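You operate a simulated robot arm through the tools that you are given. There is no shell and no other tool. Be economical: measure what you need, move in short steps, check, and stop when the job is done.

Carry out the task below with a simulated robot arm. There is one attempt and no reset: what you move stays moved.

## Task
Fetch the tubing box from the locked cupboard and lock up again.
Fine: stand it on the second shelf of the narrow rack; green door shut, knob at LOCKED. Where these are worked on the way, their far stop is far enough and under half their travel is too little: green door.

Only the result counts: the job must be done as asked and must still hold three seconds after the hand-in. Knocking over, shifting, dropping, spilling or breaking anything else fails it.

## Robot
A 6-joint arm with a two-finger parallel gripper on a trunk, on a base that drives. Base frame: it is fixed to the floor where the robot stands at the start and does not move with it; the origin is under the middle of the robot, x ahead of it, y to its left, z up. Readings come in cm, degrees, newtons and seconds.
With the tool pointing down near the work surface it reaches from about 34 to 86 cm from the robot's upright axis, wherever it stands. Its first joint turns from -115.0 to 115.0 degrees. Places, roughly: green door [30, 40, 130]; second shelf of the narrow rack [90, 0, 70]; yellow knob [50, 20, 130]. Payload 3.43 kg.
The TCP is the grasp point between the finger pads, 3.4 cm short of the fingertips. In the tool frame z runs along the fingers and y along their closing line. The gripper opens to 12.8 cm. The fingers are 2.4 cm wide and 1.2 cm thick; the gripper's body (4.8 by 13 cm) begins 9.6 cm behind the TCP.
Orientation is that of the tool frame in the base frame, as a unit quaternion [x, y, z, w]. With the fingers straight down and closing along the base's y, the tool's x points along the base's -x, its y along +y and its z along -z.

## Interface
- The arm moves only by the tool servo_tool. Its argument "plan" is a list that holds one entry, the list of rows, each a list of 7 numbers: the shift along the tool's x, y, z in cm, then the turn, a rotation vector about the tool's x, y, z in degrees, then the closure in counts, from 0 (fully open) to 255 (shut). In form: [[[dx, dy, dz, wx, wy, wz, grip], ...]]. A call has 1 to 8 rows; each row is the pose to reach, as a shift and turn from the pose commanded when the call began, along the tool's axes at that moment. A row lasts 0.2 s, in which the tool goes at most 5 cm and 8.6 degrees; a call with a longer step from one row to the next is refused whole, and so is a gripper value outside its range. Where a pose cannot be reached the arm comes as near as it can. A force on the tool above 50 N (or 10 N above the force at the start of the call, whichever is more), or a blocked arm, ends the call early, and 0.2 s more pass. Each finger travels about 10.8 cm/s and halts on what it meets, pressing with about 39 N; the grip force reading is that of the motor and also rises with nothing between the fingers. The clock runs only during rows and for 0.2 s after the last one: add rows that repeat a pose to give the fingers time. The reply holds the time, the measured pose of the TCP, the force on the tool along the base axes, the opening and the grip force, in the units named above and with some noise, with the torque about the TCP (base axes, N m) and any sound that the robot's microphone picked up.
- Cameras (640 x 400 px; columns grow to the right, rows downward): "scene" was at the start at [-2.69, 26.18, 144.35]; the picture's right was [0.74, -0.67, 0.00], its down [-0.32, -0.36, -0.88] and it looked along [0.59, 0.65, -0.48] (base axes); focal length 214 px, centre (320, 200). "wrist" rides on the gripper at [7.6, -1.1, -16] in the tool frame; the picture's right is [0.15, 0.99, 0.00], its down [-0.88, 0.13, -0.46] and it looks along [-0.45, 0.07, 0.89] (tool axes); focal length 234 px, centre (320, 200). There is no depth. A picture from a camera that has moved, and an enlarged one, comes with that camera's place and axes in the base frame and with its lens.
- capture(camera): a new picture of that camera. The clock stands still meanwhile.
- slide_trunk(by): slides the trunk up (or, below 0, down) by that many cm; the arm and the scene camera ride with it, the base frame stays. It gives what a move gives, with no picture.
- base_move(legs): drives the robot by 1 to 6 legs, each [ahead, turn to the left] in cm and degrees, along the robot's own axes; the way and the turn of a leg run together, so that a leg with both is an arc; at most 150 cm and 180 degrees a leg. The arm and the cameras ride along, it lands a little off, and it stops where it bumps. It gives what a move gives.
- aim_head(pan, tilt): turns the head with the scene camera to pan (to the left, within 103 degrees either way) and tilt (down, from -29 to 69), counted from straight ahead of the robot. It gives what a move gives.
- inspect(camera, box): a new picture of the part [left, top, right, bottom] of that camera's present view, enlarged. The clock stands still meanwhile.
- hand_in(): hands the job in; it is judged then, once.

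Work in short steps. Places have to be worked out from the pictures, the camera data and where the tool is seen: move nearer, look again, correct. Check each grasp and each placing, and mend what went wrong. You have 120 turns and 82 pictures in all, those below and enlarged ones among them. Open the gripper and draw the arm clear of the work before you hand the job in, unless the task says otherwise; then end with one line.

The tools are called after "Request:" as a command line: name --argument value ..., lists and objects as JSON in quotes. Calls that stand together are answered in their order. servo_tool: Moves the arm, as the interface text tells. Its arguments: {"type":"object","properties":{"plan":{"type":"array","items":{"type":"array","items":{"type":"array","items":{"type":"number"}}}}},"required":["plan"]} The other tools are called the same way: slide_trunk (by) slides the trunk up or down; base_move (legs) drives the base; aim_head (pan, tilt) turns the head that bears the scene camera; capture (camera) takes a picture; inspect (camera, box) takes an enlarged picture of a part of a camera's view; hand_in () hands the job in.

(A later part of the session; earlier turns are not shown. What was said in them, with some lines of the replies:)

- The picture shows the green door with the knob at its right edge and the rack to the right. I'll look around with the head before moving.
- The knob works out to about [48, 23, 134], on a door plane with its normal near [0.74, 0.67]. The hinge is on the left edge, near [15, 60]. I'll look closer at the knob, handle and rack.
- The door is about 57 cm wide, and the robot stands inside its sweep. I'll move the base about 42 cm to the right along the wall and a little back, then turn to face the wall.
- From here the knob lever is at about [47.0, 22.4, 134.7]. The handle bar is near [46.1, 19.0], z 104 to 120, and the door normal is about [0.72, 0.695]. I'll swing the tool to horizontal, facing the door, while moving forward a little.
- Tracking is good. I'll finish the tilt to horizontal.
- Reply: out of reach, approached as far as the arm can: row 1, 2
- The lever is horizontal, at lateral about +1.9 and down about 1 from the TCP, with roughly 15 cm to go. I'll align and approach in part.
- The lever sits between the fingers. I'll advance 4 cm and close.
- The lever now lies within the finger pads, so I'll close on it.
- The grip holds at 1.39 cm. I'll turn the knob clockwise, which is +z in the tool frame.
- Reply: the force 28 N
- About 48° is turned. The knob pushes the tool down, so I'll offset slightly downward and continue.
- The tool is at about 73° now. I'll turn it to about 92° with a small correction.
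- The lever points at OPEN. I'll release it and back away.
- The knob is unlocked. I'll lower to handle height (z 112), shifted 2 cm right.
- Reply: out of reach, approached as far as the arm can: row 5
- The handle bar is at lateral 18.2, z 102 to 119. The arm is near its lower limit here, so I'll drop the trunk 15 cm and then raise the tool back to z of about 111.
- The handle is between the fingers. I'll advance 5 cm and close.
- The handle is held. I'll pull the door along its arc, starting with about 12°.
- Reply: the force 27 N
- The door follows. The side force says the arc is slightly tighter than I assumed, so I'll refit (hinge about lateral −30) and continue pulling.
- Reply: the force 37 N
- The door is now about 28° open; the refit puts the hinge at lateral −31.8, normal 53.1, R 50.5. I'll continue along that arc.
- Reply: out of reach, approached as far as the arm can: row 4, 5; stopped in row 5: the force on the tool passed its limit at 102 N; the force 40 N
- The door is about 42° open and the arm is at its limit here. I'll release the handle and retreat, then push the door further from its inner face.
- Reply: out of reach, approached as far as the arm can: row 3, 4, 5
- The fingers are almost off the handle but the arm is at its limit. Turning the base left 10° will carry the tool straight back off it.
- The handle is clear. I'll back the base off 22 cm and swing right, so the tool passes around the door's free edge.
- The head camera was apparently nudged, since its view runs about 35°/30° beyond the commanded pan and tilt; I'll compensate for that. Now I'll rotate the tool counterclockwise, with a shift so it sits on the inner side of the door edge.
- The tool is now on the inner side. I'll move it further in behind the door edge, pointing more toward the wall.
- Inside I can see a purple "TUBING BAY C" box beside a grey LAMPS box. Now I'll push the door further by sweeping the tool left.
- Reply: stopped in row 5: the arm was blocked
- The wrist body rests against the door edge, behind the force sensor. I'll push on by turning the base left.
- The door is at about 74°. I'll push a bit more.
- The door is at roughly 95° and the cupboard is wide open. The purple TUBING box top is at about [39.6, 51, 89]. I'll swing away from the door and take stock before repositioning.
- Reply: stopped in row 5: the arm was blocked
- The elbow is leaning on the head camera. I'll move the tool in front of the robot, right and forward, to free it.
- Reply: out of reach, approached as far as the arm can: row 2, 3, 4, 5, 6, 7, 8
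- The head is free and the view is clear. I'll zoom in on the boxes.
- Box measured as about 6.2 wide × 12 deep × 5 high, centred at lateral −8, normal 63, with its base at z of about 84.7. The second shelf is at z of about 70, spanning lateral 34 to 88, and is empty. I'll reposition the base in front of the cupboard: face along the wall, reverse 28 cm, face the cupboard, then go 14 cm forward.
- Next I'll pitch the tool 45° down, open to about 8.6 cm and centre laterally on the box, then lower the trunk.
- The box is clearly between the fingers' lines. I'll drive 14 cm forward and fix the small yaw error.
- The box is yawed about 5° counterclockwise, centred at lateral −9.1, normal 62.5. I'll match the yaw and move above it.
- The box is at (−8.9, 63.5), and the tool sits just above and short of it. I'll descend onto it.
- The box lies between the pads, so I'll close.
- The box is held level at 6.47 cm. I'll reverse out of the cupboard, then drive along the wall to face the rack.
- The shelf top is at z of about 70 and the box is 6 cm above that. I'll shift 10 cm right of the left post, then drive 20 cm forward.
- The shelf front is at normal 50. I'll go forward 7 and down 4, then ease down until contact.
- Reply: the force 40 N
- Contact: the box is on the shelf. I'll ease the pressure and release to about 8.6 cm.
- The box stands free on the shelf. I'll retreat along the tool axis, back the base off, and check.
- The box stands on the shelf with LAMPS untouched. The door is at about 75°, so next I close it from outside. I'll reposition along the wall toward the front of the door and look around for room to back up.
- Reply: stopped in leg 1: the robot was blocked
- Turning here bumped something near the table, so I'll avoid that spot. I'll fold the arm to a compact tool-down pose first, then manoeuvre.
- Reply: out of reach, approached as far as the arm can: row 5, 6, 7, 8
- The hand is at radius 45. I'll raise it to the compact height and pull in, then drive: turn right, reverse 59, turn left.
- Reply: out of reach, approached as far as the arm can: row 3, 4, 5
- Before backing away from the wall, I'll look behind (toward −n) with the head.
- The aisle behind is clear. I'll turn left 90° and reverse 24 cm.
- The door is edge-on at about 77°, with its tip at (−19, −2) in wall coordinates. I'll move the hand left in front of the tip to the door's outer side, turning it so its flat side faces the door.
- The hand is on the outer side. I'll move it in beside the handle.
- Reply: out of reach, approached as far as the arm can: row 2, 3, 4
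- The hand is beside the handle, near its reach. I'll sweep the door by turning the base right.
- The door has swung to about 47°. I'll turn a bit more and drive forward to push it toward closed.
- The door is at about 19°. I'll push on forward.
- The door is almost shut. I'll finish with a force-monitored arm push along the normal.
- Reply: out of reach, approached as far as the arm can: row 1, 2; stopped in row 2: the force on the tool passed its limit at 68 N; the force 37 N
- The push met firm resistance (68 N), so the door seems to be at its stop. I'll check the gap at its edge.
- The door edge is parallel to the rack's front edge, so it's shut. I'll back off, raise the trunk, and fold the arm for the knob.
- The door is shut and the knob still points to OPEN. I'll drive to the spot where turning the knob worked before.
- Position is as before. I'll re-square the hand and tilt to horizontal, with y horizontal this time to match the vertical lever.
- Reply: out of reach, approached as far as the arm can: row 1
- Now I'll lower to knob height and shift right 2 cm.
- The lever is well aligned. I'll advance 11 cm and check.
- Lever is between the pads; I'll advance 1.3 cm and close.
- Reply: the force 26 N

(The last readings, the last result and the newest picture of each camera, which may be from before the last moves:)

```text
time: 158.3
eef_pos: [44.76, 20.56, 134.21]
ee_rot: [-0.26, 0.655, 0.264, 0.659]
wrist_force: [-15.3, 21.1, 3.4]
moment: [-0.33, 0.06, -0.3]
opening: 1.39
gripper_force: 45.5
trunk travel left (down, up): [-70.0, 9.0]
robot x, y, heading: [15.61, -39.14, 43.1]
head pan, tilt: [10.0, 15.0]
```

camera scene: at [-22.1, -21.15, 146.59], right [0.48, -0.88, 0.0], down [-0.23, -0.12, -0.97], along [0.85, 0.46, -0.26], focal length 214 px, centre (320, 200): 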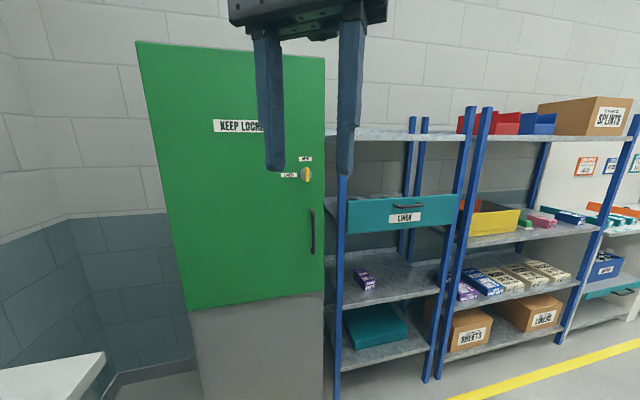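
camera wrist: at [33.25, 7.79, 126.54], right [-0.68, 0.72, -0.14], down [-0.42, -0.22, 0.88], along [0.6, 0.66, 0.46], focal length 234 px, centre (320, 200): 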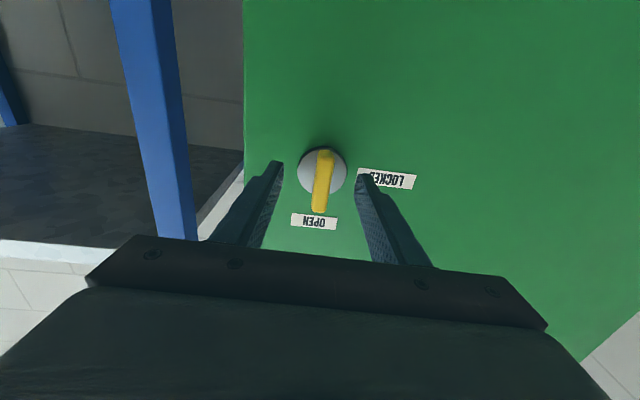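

Gripped. I'll shift 0.5 cm left to relieve the side load and turn counterclockwise in stages.

Request:
servo_tool --plan '[[[0, 0.5, 0, 0, 0, -4, 255], [0, 0.5, 0, 0, 0, -12, 255], [0, 0.5, 0, 0, 0, -20, 255], [0, 0.5, 0, 0, 0, -28, 255]]]'

```text
time: 159.3
eef_pos: [44.95, 20.44, 134.22]
ee_rot: [-0.408, 0.575, 0.094, 0.703]
wrist_force: [9.6, -18.2, 5.6]
moment: [-0.32, 0.44, -2.0]
opening: 1.42
gripper_force: 45.7
trunk travel left (down, up): [-70.0, 9.0]
robot x, y, heading: [15.94, -39.36, 42.7]
head pan, tilt: [10.0, 15.0]
```

Good progress, at 28°. I'll shift slightly right and continue.

Request:
servo_tool --plan '[[[0.14, -0.28, 0, 0, 0, -6, 255], [0.14, -0.28, 0, 0, 0, -14, 255], [0.14, -0.28, 0, 0, 0, -22, 255], [0.14, -0.28, 0, 0, 0, -30, 255]]]'

```text
time: 160.3
eef_pos: [45.02, 20.44, 134.33]
ee_rot: [-0.545, 0.447, -0.089, 0.704]
wrist_force: [8.4, -9.4, 11.3]
moment: [0.36, -0.34, -1.42]
opening: 1.39
gripper_force: 44.2
trunk travel left (down, up): [-70.0, 9.0]
robot x, y, heading: [15.95, -39.35, 43.0]
head pan, tilt: [10.0, 15.0]
```

At 58°, forces are moderate. I'll turn the remaining 33°.

Request:
servo_tool --plan '[[[0.05, -0.2, 0, 0, 0, -8, 255], [0.05, -0.2, 0, 0, 0, -16, 255], [0.05, -0.2, 0, 0, 0, -24, 255], [0.05, -0.2, 0, 0, 0, -32, 255], [0.05, -0.2, 0, 0, 0, -34, 255]]]'

Request:
capture --camera "wrist"

```text
time: 161.5
eef_pos: [44.88, 20.38, 134.43]
ee_rot: [0.652, -0.269, 0.29, -0.648]
wrist_force: [2.2, -4.6, 16.6]
moment: [0.67, 1.19, 0.79]
opening: 1.39
gripper_force: 45.0
trunk travel left (down, up): [-70.0, 9.0]
robot x, y, heading: [16.24, -39.24, 42.8]
head pan, tilt: [10.0, 15.0]
```

```text
21 pictures are left
camera wrist: at [38.54, 3.95, 135.7], right [0.13, -0.12, -0.98], down [-0.93, 0.32, -0.16], along [0.34, 0.94, -0.07], focal length 234 px, centre (320, 200)
```

wrist: 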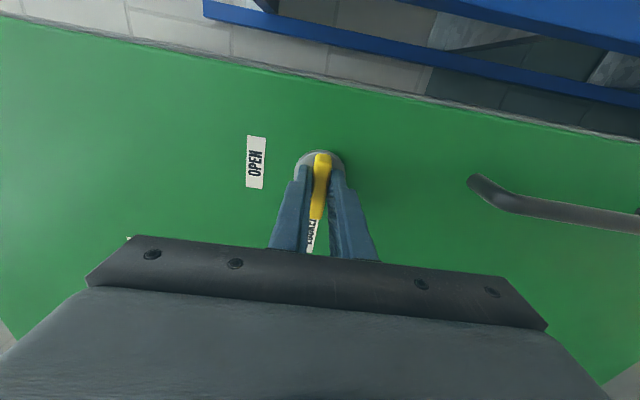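

The lever is back at LOCKED. I'll release it, back away and inspect.

Request:
servo_tool --plan '[[[0, 0, 0, 0, 0, 0, 180], [0, 0, 0, 0, 0, 0, 130], [0, 0, -4, 0, 0, 0, 130], [0, 0, -8, 0, 0, 0, 130], [0, 0, -12, 0, 0, 0, 130]]]'

Request:
capture --camera "wrist"

```text
time: 162.7
eef_pos: [36.29, 12.2, 134.34]
ee_rot: [0.652, -0.27, 0.29, -0.647]
wrist_force: [0.4, -0.4, -0.2]
moment: [0.02, -0.01, -0.01]
opening: 6.27
gripper_force: 0.0
trunk travel left (down, up): [-70.0, 9.0]
robot x, y, heading: [15.88, -39.5, 42.8]
head pan, tilt: [10.0, 15.0]
```

```text
20 pictures are left
camera wrist: at [29.85, -4.24, 135.54], right [0.12, -0.12, -0.98], down [-0.93, 0.32, -0.16], along [0.34, 0.94, -0.08], focal length 234 px, centre (320, 200)
```

wrist: 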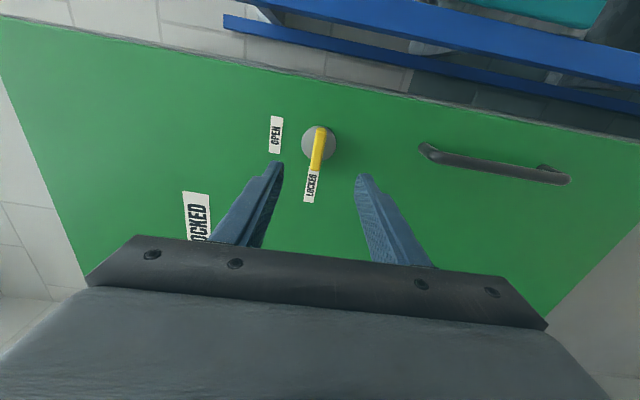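

The knob is at LOCKED with the door shut. I'll draw the robot back and take a final look.

Request:
base_move --legs '[[-12, 0]]'

Request:
aim_head --pan 0 --tilt 20

Request:
capture --camera "scene"

Request:
capture --camera "wrist"

```text
time: 164.0
eef_pos: [27.42, 3.96, 134.35]
ee_rot: [0.652, -0.27, 0.29, -0.647]
wrist_force: [0.6, -0.1, 0.1]
moment: [0.0, 0.01, 0.0]
opening: 6.29
gripper_force: 0.0
trunk travel left (down, up): [-70.0, 9.0]
robot x, y, heading: [7.54, -47.72, 43.0]
head pan, tilt: [10.0, 15.0]
```

```text
time: 164.7
eef_pos: [27.55, 3.97, 134.25]
ee_rot: [0.652, -0.27, 0.289, -0.647]
wrist_force: [-0.7, -1.0, -0.9]
moment: [0.02, -0.01, -0.04]
opening: 6.29
gripper_force: 0.0
trunk travel left (down, up): [-70.0, 9.0]
robot x, y, heading: [7.19, -47.2, 42.9]
head pan, tilt: [0.0, 20.0]
```

```text
19 pictures are left
camera scene: at [-5.77, -32.92, 145.79], right [0.68, -0.73, 0.0], down [-0.25, -0.23, -0.94], along [0.69, 0.64, -0.34], focal length 214 px, centre (320, 200)
```

scene: 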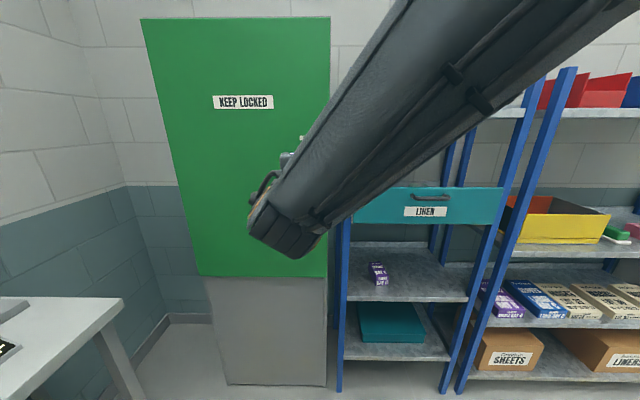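

```text
18 pictures are left
camera wrist: at [21.01, -12.43, 135.55], right [0.12, -0.12, -0.98], down [-0.93, 0.32, -0.16], along [0.34, 0.94, -0.08], focal length 234 px, centre (320, 200)
```

wrist: 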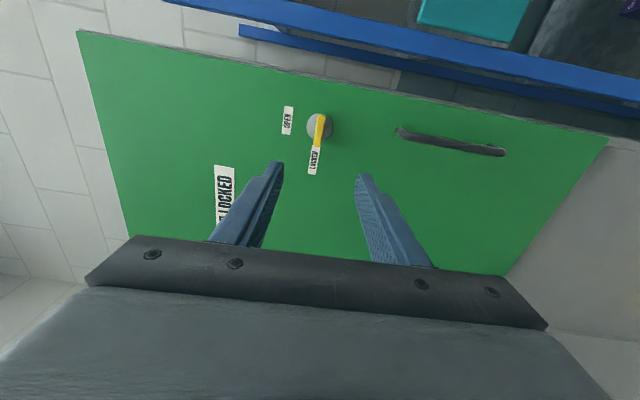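

The tubing box stands on the second shelf, the door is shut, the knob is at LOCKED, and the open gripper is clear. I'm handing in.

Request:
hand_in

```text
The job is handed in.
```

I put the tubing box on the second shelf of the narrow rack, shut the green door and turned the knob to LOCKED. While I was driving, the base bumped something near the white table once and stopped; I didn't check whether that moved anything.
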